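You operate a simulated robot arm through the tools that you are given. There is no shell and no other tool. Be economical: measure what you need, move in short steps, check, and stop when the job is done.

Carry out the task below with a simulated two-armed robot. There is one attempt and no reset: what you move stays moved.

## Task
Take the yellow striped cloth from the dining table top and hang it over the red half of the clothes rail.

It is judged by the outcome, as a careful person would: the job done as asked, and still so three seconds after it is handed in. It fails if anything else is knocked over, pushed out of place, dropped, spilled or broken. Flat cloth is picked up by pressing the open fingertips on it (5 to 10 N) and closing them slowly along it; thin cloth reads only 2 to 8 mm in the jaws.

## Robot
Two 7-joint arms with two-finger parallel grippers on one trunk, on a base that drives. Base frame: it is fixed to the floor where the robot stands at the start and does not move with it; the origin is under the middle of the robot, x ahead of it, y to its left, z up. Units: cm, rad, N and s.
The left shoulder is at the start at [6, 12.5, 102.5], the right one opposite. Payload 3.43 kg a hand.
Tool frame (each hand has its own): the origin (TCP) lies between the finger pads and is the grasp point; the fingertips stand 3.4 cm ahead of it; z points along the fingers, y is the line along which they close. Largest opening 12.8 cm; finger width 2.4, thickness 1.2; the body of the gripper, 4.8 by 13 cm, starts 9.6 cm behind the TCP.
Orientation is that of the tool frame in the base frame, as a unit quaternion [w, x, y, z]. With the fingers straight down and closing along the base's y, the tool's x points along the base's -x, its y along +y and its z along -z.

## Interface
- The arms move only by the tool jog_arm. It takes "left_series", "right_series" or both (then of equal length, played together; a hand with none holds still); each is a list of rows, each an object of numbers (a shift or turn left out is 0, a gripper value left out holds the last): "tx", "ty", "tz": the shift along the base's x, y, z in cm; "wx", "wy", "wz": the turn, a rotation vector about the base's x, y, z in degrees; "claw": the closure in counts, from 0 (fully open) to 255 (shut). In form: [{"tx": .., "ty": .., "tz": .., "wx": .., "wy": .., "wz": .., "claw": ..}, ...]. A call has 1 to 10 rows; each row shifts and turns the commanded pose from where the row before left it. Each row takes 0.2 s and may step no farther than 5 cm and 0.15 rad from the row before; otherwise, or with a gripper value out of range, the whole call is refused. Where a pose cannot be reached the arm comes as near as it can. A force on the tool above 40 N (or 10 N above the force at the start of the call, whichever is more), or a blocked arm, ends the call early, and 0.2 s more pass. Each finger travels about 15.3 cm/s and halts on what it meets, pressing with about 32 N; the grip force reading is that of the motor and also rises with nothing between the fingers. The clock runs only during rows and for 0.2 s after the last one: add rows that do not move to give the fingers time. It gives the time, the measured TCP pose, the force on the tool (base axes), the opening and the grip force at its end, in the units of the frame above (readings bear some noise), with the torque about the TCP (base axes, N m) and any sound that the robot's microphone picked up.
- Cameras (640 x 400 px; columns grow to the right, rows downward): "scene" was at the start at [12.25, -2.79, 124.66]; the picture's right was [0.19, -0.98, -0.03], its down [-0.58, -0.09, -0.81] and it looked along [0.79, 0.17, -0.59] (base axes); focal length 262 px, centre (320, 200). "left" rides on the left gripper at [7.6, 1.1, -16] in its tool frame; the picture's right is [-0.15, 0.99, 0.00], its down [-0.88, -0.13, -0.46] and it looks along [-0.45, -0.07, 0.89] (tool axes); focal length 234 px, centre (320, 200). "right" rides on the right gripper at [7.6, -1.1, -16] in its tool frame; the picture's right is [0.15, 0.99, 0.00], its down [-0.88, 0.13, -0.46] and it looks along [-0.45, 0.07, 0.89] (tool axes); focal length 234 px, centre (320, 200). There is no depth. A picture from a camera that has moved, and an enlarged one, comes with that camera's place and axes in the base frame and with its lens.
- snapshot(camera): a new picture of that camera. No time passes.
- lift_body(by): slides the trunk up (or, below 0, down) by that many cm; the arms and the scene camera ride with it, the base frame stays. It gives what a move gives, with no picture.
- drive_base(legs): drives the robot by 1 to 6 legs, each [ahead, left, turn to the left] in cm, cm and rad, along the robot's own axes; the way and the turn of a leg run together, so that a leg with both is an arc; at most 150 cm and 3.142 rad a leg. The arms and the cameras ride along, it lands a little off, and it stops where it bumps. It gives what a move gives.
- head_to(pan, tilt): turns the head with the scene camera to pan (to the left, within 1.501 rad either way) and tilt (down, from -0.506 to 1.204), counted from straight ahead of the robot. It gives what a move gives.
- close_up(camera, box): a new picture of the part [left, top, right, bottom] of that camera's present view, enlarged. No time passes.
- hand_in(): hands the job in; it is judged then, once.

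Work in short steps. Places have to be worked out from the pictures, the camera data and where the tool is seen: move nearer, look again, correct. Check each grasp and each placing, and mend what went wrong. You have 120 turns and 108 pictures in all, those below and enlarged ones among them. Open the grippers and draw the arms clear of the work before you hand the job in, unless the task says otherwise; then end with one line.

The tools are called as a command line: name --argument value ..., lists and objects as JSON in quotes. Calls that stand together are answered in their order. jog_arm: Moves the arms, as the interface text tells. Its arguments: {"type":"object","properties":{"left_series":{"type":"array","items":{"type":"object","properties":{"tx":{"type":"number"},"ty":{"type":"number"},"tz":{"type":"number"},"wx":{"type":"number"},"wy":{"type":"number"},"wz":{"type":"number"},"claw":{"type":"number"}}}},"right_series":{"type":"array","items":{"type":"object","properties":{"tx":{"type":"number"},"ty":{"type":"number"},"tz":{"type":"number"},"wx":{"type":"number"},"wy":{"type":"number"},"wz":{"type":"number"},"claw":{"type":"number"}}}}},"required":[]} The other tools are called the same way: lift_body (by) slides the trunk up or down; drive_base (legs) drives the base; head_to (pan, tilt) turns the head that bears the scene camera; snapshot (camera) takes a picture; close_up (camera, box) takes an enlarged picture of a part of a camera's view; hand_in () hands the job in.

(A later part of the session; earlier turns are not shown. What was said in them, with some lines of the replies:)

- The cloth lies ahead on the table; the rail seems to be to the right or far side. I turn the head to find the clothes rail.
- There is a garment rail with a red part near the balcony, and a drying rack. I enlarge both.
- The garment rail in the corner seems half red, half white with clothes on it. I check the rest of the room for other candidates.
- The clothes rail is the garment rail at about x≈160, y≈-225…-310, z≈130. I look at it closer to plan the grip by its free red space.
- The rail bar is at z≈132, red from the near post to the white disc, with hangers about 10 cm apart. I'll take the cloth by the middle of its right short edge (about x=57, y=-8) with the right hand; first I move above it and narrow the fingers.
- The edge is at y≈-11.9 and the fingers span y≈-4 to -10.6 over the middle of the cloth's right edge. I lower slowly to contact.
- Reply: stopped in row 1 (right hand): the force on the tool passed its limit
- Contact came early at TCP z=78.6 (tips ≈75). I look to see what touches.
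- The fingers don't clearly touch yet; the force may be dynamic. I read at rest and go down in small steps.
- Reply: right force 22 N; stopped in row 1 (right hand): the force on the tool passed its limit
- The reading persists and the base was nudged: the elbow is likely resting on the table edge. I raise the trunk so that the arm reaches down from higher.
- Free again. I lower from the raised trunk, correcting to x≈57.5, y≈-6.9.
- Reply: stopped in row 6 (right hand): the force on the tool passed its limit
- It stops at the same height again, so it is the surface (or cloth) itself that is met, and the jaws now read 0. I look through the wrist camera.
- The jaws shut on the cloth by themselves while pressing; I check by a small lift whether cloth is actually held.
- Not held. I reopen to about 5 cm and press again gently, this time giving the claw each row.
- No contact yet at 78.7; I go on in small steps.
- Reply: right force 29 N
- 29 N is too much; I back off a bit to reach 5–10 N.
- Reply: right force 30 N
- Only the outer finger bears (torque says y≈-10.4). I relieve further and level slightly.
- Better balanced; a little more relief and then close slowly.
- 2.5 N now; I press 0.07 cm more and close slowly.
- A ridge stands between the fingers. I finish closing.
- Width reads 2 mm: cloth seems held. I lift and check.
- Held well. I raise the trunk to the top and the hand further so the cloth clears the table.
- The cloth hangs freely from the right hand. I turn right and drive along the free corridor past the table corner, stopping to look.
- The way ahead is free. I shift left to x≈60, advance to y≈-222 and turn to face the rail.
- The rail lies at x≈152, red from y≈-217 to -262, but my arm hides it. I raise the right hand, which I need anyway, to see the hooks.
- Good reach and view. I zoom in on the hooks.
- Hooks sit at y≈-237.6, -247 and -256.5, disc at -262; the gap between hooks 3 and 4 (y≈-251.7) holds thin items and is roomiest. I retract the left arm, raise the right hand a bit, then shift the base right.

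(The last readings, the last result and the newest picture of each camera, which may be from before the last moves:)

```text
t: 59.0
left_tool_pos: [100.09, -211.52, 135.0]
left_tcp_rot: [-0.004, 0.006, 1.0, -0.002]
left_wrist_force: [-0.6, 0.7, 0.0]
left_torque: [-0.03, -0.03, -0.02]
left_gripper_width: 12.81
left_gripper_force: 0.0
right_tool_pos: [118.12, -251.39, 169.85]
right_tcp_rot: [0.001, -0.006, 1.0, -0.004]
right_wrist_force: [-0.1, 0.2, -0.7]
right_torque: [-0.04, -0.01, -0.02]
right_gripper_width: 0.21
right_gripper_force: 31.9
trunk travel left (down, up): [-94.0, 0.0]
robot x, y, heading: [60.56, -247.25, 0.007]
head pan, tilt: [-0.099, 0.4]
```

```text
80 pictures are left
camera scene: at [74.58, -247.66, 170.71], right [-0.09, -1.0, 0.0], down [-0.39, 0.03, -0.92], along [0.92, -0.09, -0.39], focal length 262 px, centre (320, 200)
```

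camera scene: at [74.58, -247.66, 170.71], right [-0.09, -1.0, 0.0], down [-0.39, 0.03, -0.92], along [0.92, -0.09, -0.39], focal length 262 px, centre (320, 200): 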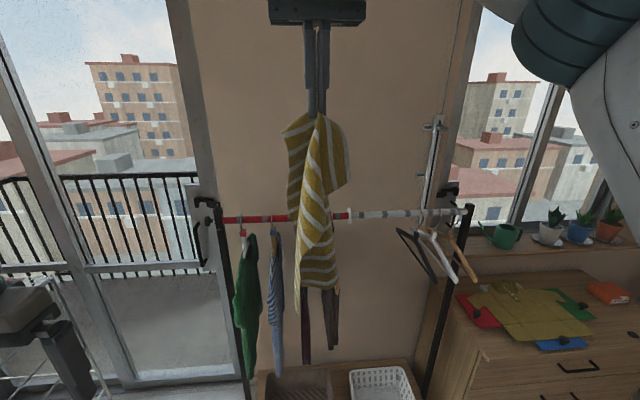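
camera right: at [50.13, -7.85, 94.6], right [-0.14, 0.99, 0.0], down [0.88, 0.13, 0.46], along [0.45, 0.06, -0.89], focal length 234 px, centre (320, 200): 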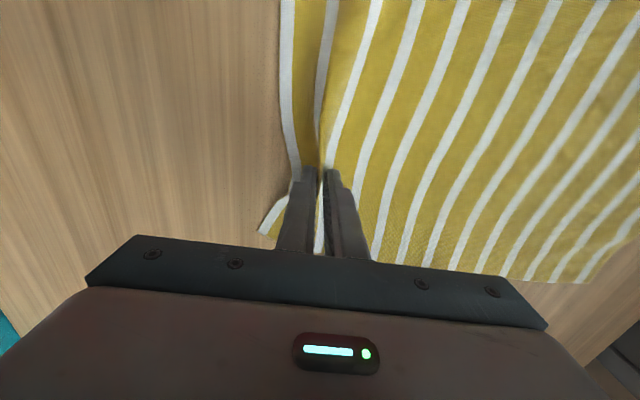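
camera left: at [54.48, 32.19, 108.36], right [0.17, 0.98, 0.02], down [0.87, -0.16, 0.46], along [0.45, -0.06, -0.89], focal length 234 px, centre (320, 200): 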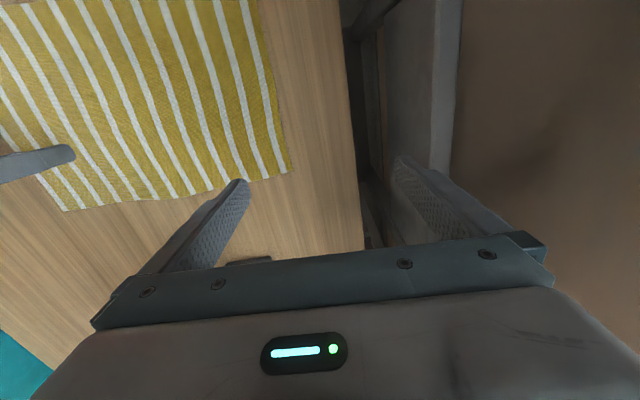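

Now aligned with the gap; cloth bottom is at about z=132. I drive 27 cm ahead so the hand comes just short of the rail.

drive_base --legs '[[27, 0, -0.007]]'

head_to --pan -0.05 --tilt 0.6

snapshot --camera "scene"

snapshot --camera "right"

```text
t: 60.9
left_tool_pos: [126.37, -212.11, 135.21]
left_tcp_rot: [-0.003, 0.011, 1.0, -0.002]
left_wrist_force: [-0.3, -0.2, -0.4]
left_torque: [0.01, -0.01, 0.01]
left_gripper_width: 12.78
left_gripper_force: 0.2
right_tool_pos: [144.02, -252.27, 169.84]
right_tcp_rot: [0.002, -0.001, 1.0, -0.001]
right_wrist_force: [-1.2, -0.2, -1.3]
right_torque: [-0.03, -0.03, -0.05]
right_gripper_width: 0.2
right_gripper_force: 31.9
trunk travel left (down, up): [-94.0, 0.0]
robot x, y, heading: [86.89, -247.49, -0.0]
head pan, tilt: [-0.099, 0.4]
```

```text
t: 61.6
left_tool_pos: [126.82, -212.03, 135.16]
left_tcp_rot: [-0.004, 0.01, 1.0, -0.002]
left_wrist_force: [0.5, 0.7, 0.1]
left_torque: [-0.02, 0.02, -0.01]
left_gripper_width: 12.8
left_gripper_force: 0.1
right_tool_pos: [144.31, -252.26, 169.82]
right_tcp_rot: [0.001, -0.001, 1.0, -0.003]
right_wrist_force: [0.5, -0.2, 0.2]
right_torque: [0.01, 0.01, -0.05]
right_gripper_width: 0.21
right_gripper_force: 31.4
trunk travel left (down, up): [-94.0, 0.0]
robot x, y, heading: [87.11, -247.83, -0.007]
head pan, tilt: [-0.051, 0.6]
```

```text
79 pictures are left
camera scene: at [100.59, -247.7, 168.9], right [-0.05, -1.0, 0.0], down [-0.56, 0.03, -0.83], along [0.82, -0.04, -0.56], focal length 262 px, centre (320, 200)
```

scene: 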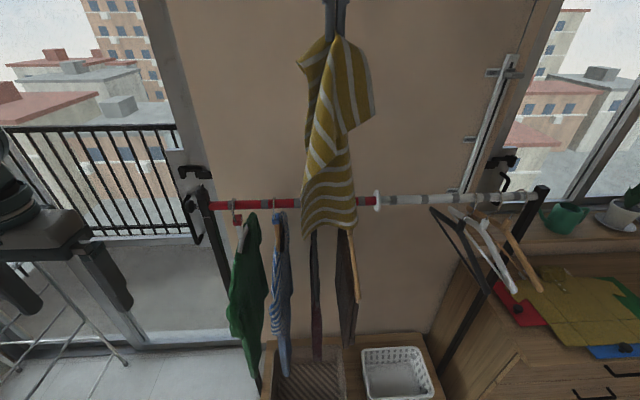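

```text
78 pictures are left
camera right: at [136.78, -253.39, 185.72], right [-0.15, 0.99, 0.0], down [0.88, 0.13, 0.46], along [0.45, 0.06, -0.89], focal length 234 px, centre (320, 200)
```

right: 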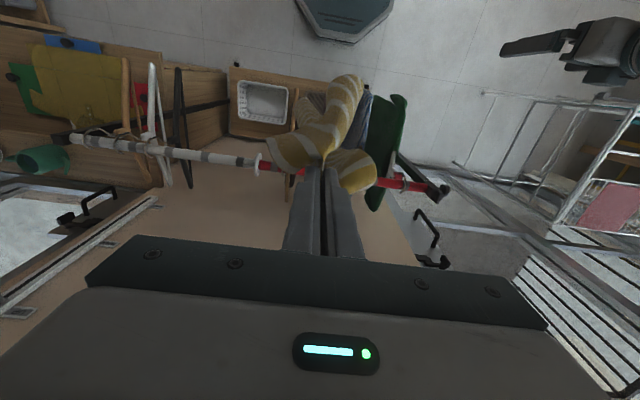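

TCP is centred on the gap (hooks 3/4 ≈ -248/-258), rail at x≈154–155. I lower the cloth on the near side of the rail, halfway, and look.

jog_arm --right_series '[{"ty": -0.6, "tx": 1, "tz": -3, "claw": 255}, {"tz": -3, "claw": 255}, {"tz": -3, "claw": 255}, {"tz": -3, "claw": 255}, {"tz": -3, "claw": 255}, {"claw": 255}]'

snapshot --camera "scene"

```text
t: 63.0
left_tool_pos: [126.77, -212.14, 135.06]
left_tcp_rot: [-0.003, 0.01, 1.0, -0.003]
left_wrist_force: [0.4, -0.3, -0.4]
left_torque: [0.0, 0.0, -0.02]
left_gripper_width: 12.8
left_gripper_force: 0.1
right_tool_pos: [145.51, -252.89, 154.53]
right_tcp_rot: [0.001, -0.001, 1.0, -0.002]
right_wrist_force: [-1.0, -0.7, -0.4]
right_torque: [-0.05, 0.0, -0.03]
right_gripper_width: 0.23
right_gripper_force: 32.7
trunk travel left (down, up): [-94.0, 0.0]
robot x, y, heading: [86.93, -247.43, -0.004]
head pan, tilt: [-0.051, 0.6]
```

```text
77 pictures are left
camera scene: at [100.59, -247.69, 168.9], right [-0.05, -1.0, 0.0], down [-0.56, 0.03, -0.83], along [0.82, -0.04, -0.56], focal length 262 px, centre (320, 200)
```

scene: 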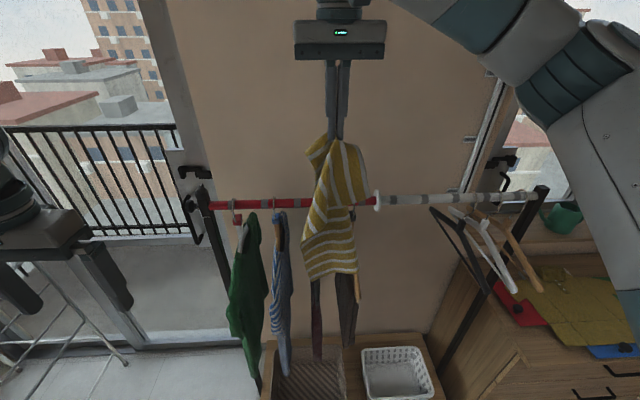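

It goes down in front of hangers 3/4 without moving them. I lower further to just above the rail.

jog_arm --right_series '[{"tz": -3, "claw": 255}, {"tz": -3, "claw": 255}, {"tz": -3, "claw": 255}, {"tz": -2, "claw": 255}, {"claw": 255}]'

close_up --camera "scene" --box '[200, 100, 440, 350]'

snapshot --camera "right"

```text
t: 64.2
left_tool_pos: [126.84, -212.13, 135.15]
left_tcp_rot: [-0.003, 0.01, 1.0, 0.0]
left_wrist_force: [0.9, 0.3, 0.5]
left_torque: [0.04, -0.02, -0.02]
left_gripper_width: 12.81
left_gripper_force: 0.1
right_tool_pos: [145.39, -252.95, 143.58]
right_tcp_rot: [0.001, -0.001, 1.0, -0.002]
right_wrist_force: [0.0, -0.6, -0.4]
right_torque: [0.01, -0.01, 0.0]
right_gripper_width: 0.21
right_gripper_force: 31.6
trunk travel left (down, up): [-94.0, 0.0]
robot x, y, heading: [87.18, -247.21, -0.003]
head pan, tilt: [-0.051, 0.6]
```

```text
1.60 times, centred on (320, 225) of scene
camera zoom: at [100.67, -247.73, 168.89], right [-0.05, -1.0, 0.0], down [-0.56, 0.03, -0.82], along [0.82, -0.04, -0.57], focal length 419 px, centre (320, 160)
```

zoom: 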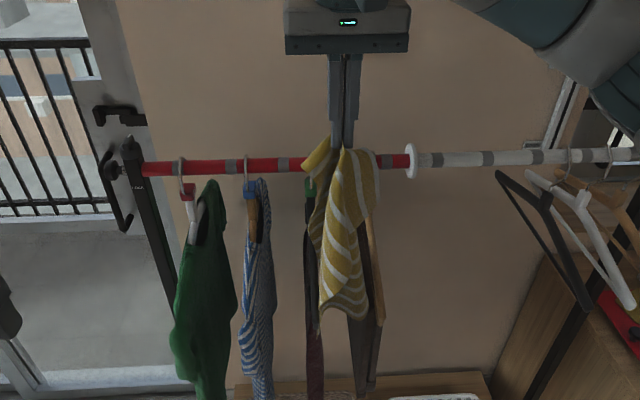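

```text
75 pictures are left
camera right: at [137.83, -254.12, 159.52], right [-0.15, 0.99, 0.0], down [0.88, 0.13, 0.46], along [0.45, 0.06, -0.89], focal length 234 px, centre (320, 200)
```

right: 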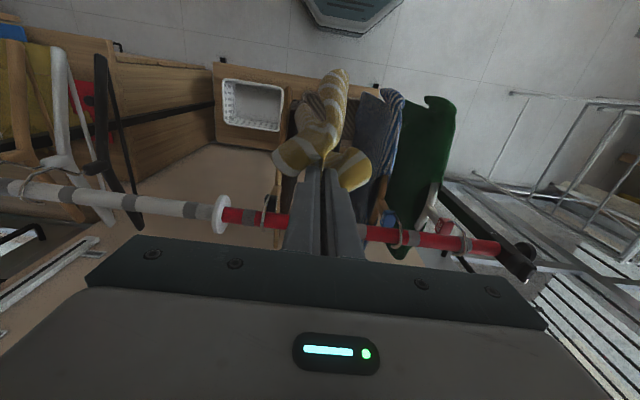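

The cloth hangs between hangers 3 and 4, rail at x≈155.4. I draw it over the rail by moving the hand +x.

jog_arm --right_series '[{"tx": 3, "claw": 255}, {"tx": 3, "claw": 255}, {"tx": 3, "claw": 255}, {"tx": 3, "claw": 255}, {"tx": 3, "claw": 255}, {"claw": 255}]'

snapshot --camera "scene"

```text
t: 65.6
left_tool_pos: [126.73, -212.12, 135.22]
left_tcp_rot: [-0.004, 0.011, 1.0, -0.001]
left_wrist_force: [-1.0, 0.1, -0.5]
left_torque: [0.0, -0.02, -0.03]
left_gripper_width: 12.83
left_gripper_force: 0.0
right_tool_pos: [160.47, -252.94, 143.76]
right_tcp_rot: [0.002, -0.001, 1.0, -0.002]
right_wrist_force: [0.1, 0.4, 0.5]
right_torque: [-0.03, -0.02, -0.02]
right_gripper_width: 0.2
right_gripper_force: 31.9
trunk travel left (down, up): [-94.0, 0.0]
robot x, y, heading: [87.15, -247.27, -0.008]
head pan, tilt: [-0.051, 0.6]
```

```text
74 pictures are left
camera scene: at [100.59, -247.75, 168.9], right [-0.05, -1.0, 0.0], down [-0.56, 0.03, -0.83], along [0.82, -0.04, -0.56], focal length 262 px, centre (320, 200)
```

scene: 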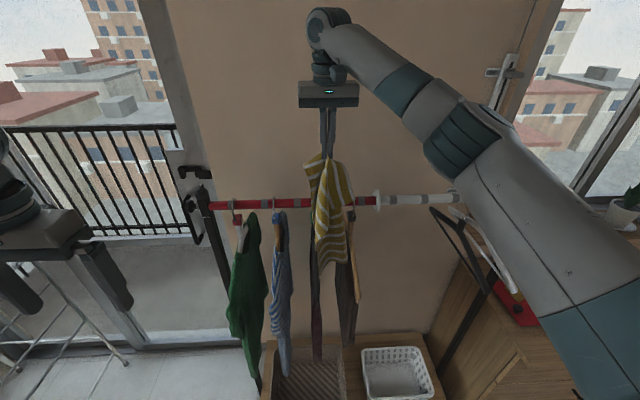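

Sliding over nicely. I continue 9 cm further and 2 cm lower.

jog_arm --right_series '[{"tx": 3, "claw": 255}, {"tx": 3, "tz": -1, "claw": 255}, {"tx": 3, "tz": -1, "claw": 255}, {"claw": 255}]'

close_up --camera "scene" --box '[200, 100, 440, 350]'

snapshot --camera "right"

```text
t: 66.6
left_tool_pos: [126.93, -212.29, 135.2]
left_tcp_rot: [-0.004, 0.011, 1.0, 0.0]
left_wrist_force: [-0.4, -0.1, -0.5]
left_torque: [0.03, 0.02, -0.01]
left_gripper_width: 12.8
left_gripper_force: 0.0
right_tool_pos: [165.8, -253.81, 142.49]
right_tcp_rot: [0.001, -0.001, 1.0, -0.002]
right_wrist_force: [0.0, -0.4, -1.3]
right_torque: [0.03, 0.03, -0.01]
right_gripper_width: 0.21
right_gripper_force: 32.4
right hand out of reach, approached as far as the arm can: row 2, 3
trunk travel left (down, up): [-94.0, 0.0]
robot x, y, heading: [86.93, -247.26, -0.004]
head pan, tilt: [-0.051, 0.6]
```

```text
1.60 times, centred on (320, 225) of scene
camera zoom: at [100.7, -247.87, 168.89], right [-0.05, -1.0, 0.0], down [-0.56, 0.03, -0.82], along [0.82, -0.04, -0.57], focal length 419 px, centre (320, 160)
```

zoom: 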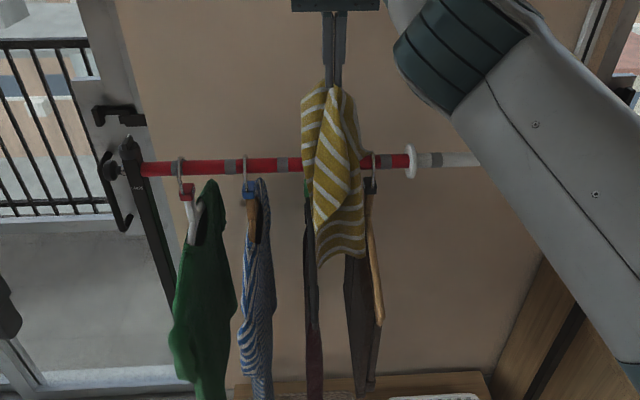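

```text
72 pictures are left
camera right: at [158.19, -254.86, 158.45], right [-0.15, 0.99, 0.0], down [0.88, 0.13, 0.46], along [0.45, 0.06, -0.89], focal length 234 px, centre (320, 200)
```

right: 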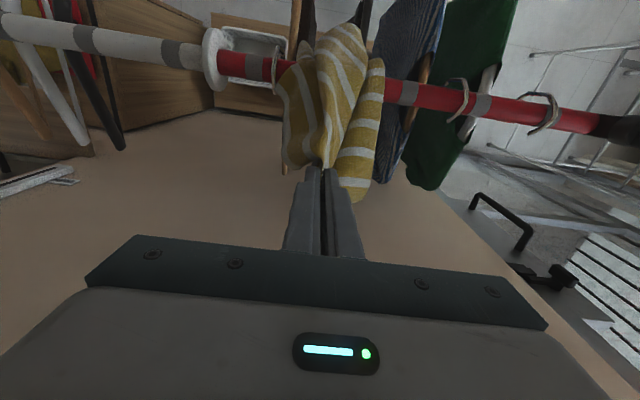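

Reach limit; near side ≈19 cm, far ≈16 cm. I drive 4 cm ahead to balance it, then lower a bit.

drive_base --legs '[[4, 0, 0]]'

jog_arm --right_series '[{"tz": -1, "claw": 255}, {"claw": 255}]'

snapshot --camera "right"

close_up --camera "scene" --box '[200, 100, 440, 350]'

```text
t: 67.5
left_tool_pos: [129.53, -212.04, 135.46]
left_tcp_rot: [0.001, 0.011, 1.0, -0.002]
left_wrist_force: [-1.5, 0.1, 0.5]
left_torque: [0.0, -0.14, 0.0]
left_gripper_width: 12.8
left_gripper_force: 0.0
right_tool_pos: [168.57, -253.38, 143.25]
right_tcp_rot: [0.005, -0.001, 1.0, -0.002]
right_wrist_force: [-0.9, 0.7, 0.5]
right_torque: [-0.01, -0.05, -0.04]
right_gripper_width: 0.24
right_gripper_force: 31.9
trunk travel left (down, up): [-94.0, 0.0]
robot x, y, heading: [90.57, -246.87, -0.005]
head pan, tilt: [-0.051, 0.6]
```

```text
t: 68.1
left_tool_pos: [130.24, -212.15, 135.26]
left_tcp_rot: [-0.003, 0.01, 1.0, -0.001]
left_wrist_force: [-0.1, 0.4, 0.2]
left_torque: [-0.01, -0.04, 0.0]
left_gripper_width: 12.83
left_gripper_force: 0.1
right_tool_pos: [169.41, -253.56, 141.71]
right_tcp_rot: [0.002, -0.001, 1.0, -0.001]
right_wrist_force: [0.2, 0.9, -0.1]
right_torque: [-0.02, -0.05, -0.03]
right_gripper_width: 0.23
right_gripper_force: 32.1
trunk travel left (down, up): [-94.0, 0.0]
robot x, y, heading: [90.93, -247.45, -0.001]
head pan, tilt: [-0.051, 0.6]
```

```text
71 pictures are left
camera right: at [161.61, -254.61, 157.73], right [-0.15, 0.99, 0.0], down [0.88, 0.13, 0.46], along [0.46, 0.06, -0.89], focal length 234 px, centre (320, 200)
```

right: 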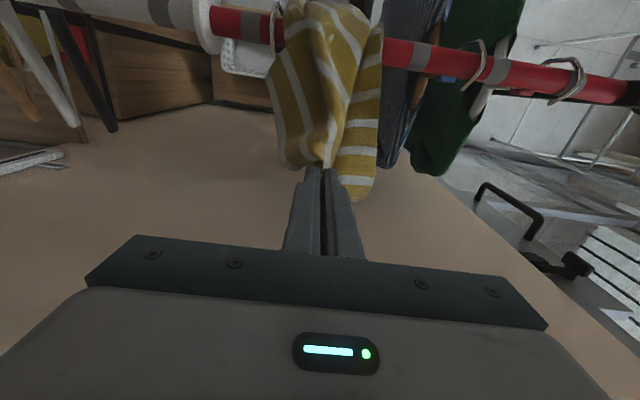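

```text
1.60 times, centred on (320, 225) of scene
camera zoom: at [104.07, -247.74, 168.94], right [-0.05, -1.0, 0.0], down [-0.56, 0.03, -0.83], along [0.83, -0.04, -0.56], focal length 419 px, centre (320, 160)
```

zoom: 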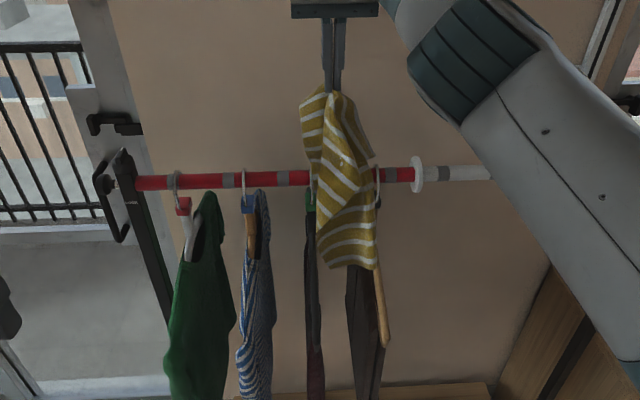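

Balance is good (near ≈16, far ≈19 cm). I lower 6 cm on the far side so the drop is gentle.

jog_arm --right_series '[{"tz": -2, "claw": 255}, {"tz": -2, "claw": 255}, {"tz": -2, "claw": 255}, {"claw": 255}]'

snapshot --camera "scene"

```text
t: 69.1
left_tool_pos: [130.73, -212.04, 135.12]
left_tcp_rot: [-0.004, 0.01, 1.0, -0.001]
left_wrist_force: [-0.7, -0.4, 1.1]
left_torque: [-0.05, 0.0, 0.01]
left_gripper_width: 12.8
left_gripper_force: 0.0
right_tool_pos: [169.74, -253.58, 135.56]
right_tcp_rot: [0.001, -0.001, 1.0, -0.002]
right_wrist_force: [-0.5, -0.2, -0.6]
right_torque: [0.04, 0.04, -0.03]
right_gripper_width: 0.22
right_gripper_force: 32.4
trunk travel left (down, up): [-94.0, 0.0]
robot x, y, heading: [90.82, -247.29, -0.005]
head pan, tilt: [-0.051, 0.6]
```

```text
69 pictures are left
camera scene: at [104.61, -247.71, 168.88], right [-0.05, -1.0, 0.0], down [-0.56, 0.03, -0.82], along [0.82, -0.04, -0.57], focal length 262 px, centre (320, 200)
```

scene: 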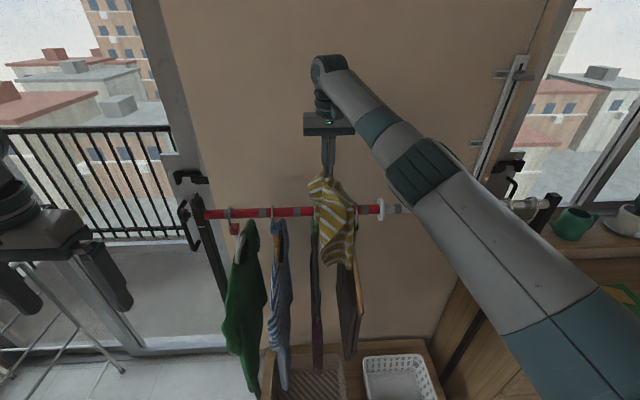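

All steady. I open the fingers slowly by a few cm and wait.

jog_arm --right_series '[{"claw": 245}, {"claw": 235}, {"claw": 220}, {"claw": 200}, {"claw": 190}, {"claw": 190}]'

snapshot --camera "right"

close_up --camera "scene" --box '[200, 100, 440, 350]'

```text
t: 70.5
left_tool_pos: [130.71, -212.1, 135.2]
left_tcp_rot: [-0.004, 0.011, 1.0, -0.001]
left_wrist_force: [-1.1, -0.4, -0.4]
left_torque: [0.0, -0.01, 0.02]
left_gripper_width: 12.78
left_gripper_force: 0.0
right_tool_pos: [169.54, -253.65, 135.54]
right_tcp_rot: [0.001, -0.001, 1.0, -0.002]
right_wrist_force: [-0.2, -0.4, -0.6]
right_torque: [0.04, 0.01, -0.01]
right_gripper_width: 3.29
right_gripper_force: 0.1
trunk travel left (down, up): [-94.0, 0.0]
robot x, y, heading: [90.86, -247.21, -0.001]
head pan, tilt: [-0.051, 0.6]
```

```text
68 pictures are left
camera right: at [161.95, -254.73, 151.51], right [-0.15, 0.99, 0.0], down [0.88, 0.13, 0.46], along [0.45, 0.06, -0.89], focal length 234 px, centre (320, 200)
```

right: 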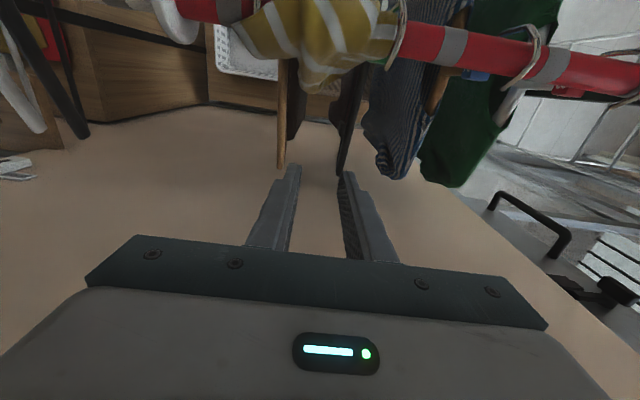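

```text
1.60 times, centred on (320, 225) of scene
camera zoom: at [104.52, -247.73, 168.89], right [-0.05, -1.0, 0.0], down [-0.56, 0.03, -0.82], along [0.82, -0.04, -0.57], focal length 419 px, centre (320, 160)
```

zoom: 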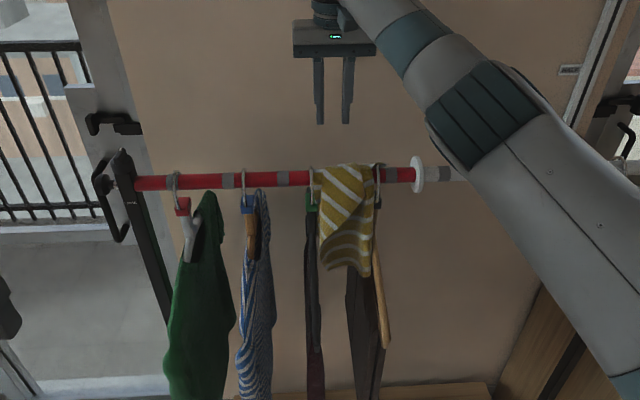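

The cloth lies over the red rail between hooks 3 and 4. I raise the hand straight up, then draw it back.

jog_arm --right_series '[{"tz": 4}, {"tz": 4}, {"tz": 4}, {"tz": 4}, {"tx": -4}, {"tx": -4}, {"tx": -4}, {"tx": -4}, {"tx": -4}, {"tx": -4}]'

drive_base --legs '[[-30, 0, 0]]'

head_to --pan -0.05 --tilt 0.45

snapshot --camera "scene"

```text
t: 72.7
left_tool_pos: [130.6, -212.01, 135.14]
left_tcp_rot: [-0.004, 0.01, 1.0, 0.0]
left_wrist_force: [1.1, -0.3, -0.3]
left_torque: [-0.01, 0.04, -0.03]
left_gripper_width: 12.81
left_gripper_force: 0.1
right_tool_pos: [165.13, -252.4, 153.81]
right_tcp_rot: [0.0, -0.001, 1.0, -0.002]
right_wrist_force: [0.0, 0.8, 0.0]
right_torque: [0.0, 0.02, 0.01]
right_gripper_width: 3.25
right_gripper_force: 0.0
right hand out of reach, approached as far as the arm can: row 2, 3, 4, 5, 6, 7, 8, 9, 10
trunk travel left (down, up): [-94.0, 0.0]
robot x, y, heading: [90.81, -247.23, 0.001]
head pan, tilt: [-0.051, 0.6]
```

```text
t: 74.7
left_tool_pos: [101.26, -211.96, 135.08]
left_tcp_rot: [-0.004, 0.009, 1.0, -0.001]
left_wrist_force: [0.0, 1.3, 0.3]
left_torque: [-0.02, 0.03, 0.04]
left_gripper_width: 12.78
left_gripper_force: 0.0
right_tool_pos: [135.52, -252.23, 153.62]
right_tcp_rot: [0.0, -0.003, 1.0, -0.002]
right_wrist_force: [0.3, 1.0, -0.4]
right_torque: [-0.03, 0.05, 0.01]
right_gripper_width: 3.23
right_gripper_force: 0.0
trunk travel left (down, up): [-94.0, 0.0]
robot x, y, heading: [60.84, -247.23, -0.002]
head pan, tilt: [-0.051, 0.6]
```

```text
t: 75.4
left_tool_pos: [101.02, -211.9, 135.09]
left_tcp_rot: [-0.004, 0.009, 1.0, 0.0]
left_wrist_force: [0.9, -0.7, -0.2]
left_torque: [0.01, -0.02, -0.01]
left_gripper_width: 12.78
left_gripper_force: 0.0
right_tool_pos: [135.39, -252.23, 153.8]
right_tcp_rot: [0.001, -0.001, 1.0, -0.002]
right_wrist_force: [0.4, 0.2, 0.1]
right_torque: [0.0, -0.03, 0.02]
right_gripper_width: 3.29
right_gripper_force: 0.0
trunk travel left (down, up): [-94.0, 0.0]
robot x, y, heading: [61.3, -247.12, -0.007]
head pan, tilt: [-0.051, 0.45]
```

```text
66 pictures are left
camera scene: at [75.23, -247.64, 170.23], right [-0.05, -1.0, 0.0], down [-0.44, 0.02, -0.9], along [0.9, -0.05, -0.44], focal length 262 px, centre (320, 200)
```

scene: 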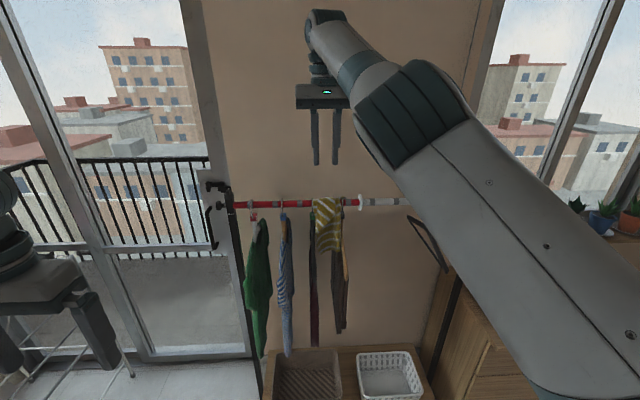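

The cloth stays draped. I draw the right arm back and open it, then check that the rail is undisturbed.

jog_arm --right_series '[{"tx": -5, "claw": 0}, {"tx": -5}, {"tx": -5}, {"tx": -5}, {"ty": -4}, {"ty": -4}, {"ty": -4}, {}]'

close_up --camera "scene" --box '[210, 170, 450, 320]'

snapshot --camera "right"

```text
t: 77.2
left_tool_pos: [100.85, -211.87, 135.12]
left_tcp_rot: [-0.003, 0.008, 1.0, -0.002]
left_wrist_force: [0.6, -0.3, 1.3]
left_torque: [0.01, -0.03, 0.03]
left_gripper_width: 12.8
left_gripper_force: 0.1
right_tool_pos: [137.22, -263.7, 154.51]
right_tcp_rot: [0.002, -0.003, 1.0, -0.001]
right_wrist_force: [0.2, -0.1, 0.1]
right_torque: [-0.03, 0.0, 0.02]
right_gripper_width: 12.81
right_gripper_force: 0.1
right hand out of reach, approached as far as the arm can: row 1, 2, 3, 4, 5, 6, 7
trunk travel left (down, up): [-94.0, 0.0]
robot x, y, heading: [60.68, -247.04, -0.005]
head pan, tilt: [-0.051, 0.45]
```

```text
2.67 times, centred on (330, 245) of scene
camera zoom: at [75.16, -247.56, 170.25], right [-0.05, -1.0, 0.0], down [-0.43, 0.02, -0.9], along [0.9, -0.05, -0.44], focal length 698 px, centre (293, 80)
```

zoom: 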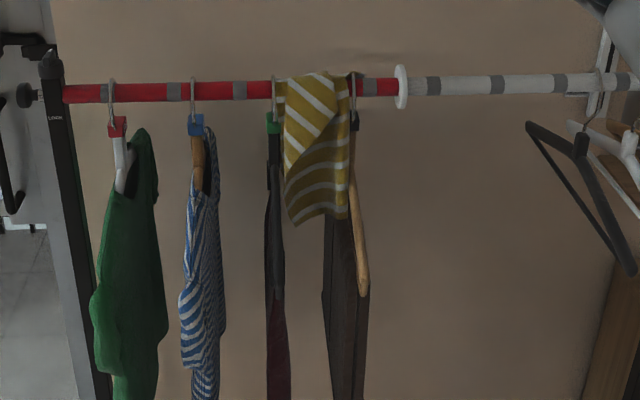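

```text
64 pictures are left
camera right: at [129.63, -264.9, 170.49], right [-0.15, 0.99, 0.0], down [0.88, 0.14, 0.46], along [0.45, 0.07, -0.89], focal length 234 px, centre (320, 200)
```

right: 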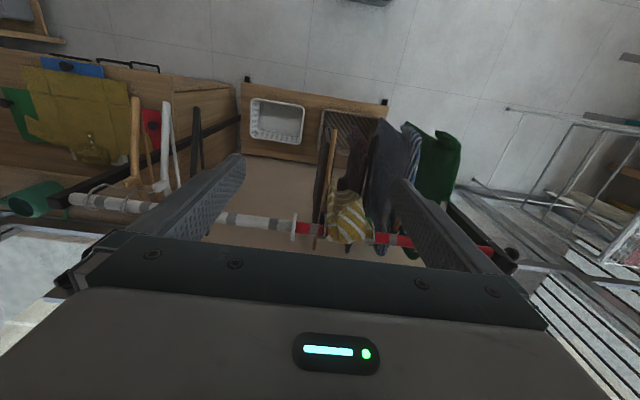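

The cloth hangs neatly over the red half and all else is in place. I back off a little more for clearance before handing in.

drive_base --legs '[[-15, 0, 0]]'

snapshot --camera "scene"

```text
t: 78.6
left_tool_pos: [86.18, -211.97, 135.08]
left_tcp_rot: [-0.005, 0.009, 1.0, -0.001]
left_wrist_force: [-0.6, -0.4, 0.8]
left_torque: [-0.02, 0.03, 0.0]
left_gripper_width: 12.79
left_gripper_force: 0.1
right_tool_pos: [122.55, -263.86, 154.28]
right_tcp_rot: [0.0, -0.003, 1.0, -0.002]
right_wrist_force: [0.0, -0.4, -0.1]
right_torque: [0.01, 0.0, -0.01]
right_gripper_width: 12.8
right_gripper_force: 0.2
trunk travel left (down, up): [-94.0, 0.0]
robot x, y, heading: [46.13, -247.19, -0.003]
head pan, tilt: [-0.051, 0.45]
```

```text
63 pictures are left
camera scene: at [60.5, -247.63, 170.2], right [-0.05, -1.0, 0.0], down [-0.44, 0.02, -0.9], along [0.9, -0.05, -0.44], focal length 262 px, centre (320, 200)
```

scene: 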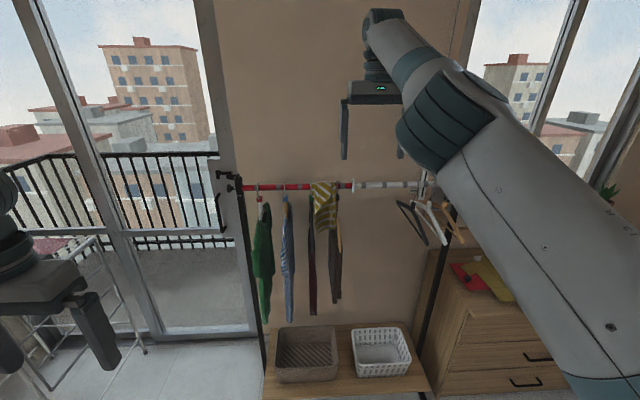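

Everything is stable, the grippers are open and clear; I hand in.

hand_in

```text
The job is handed in.
```

The yellow striped cloth now hangs over the red half of the clothes rail, between the third and fourth hangers. The last pictures showed the other clothes and the rail still in place.
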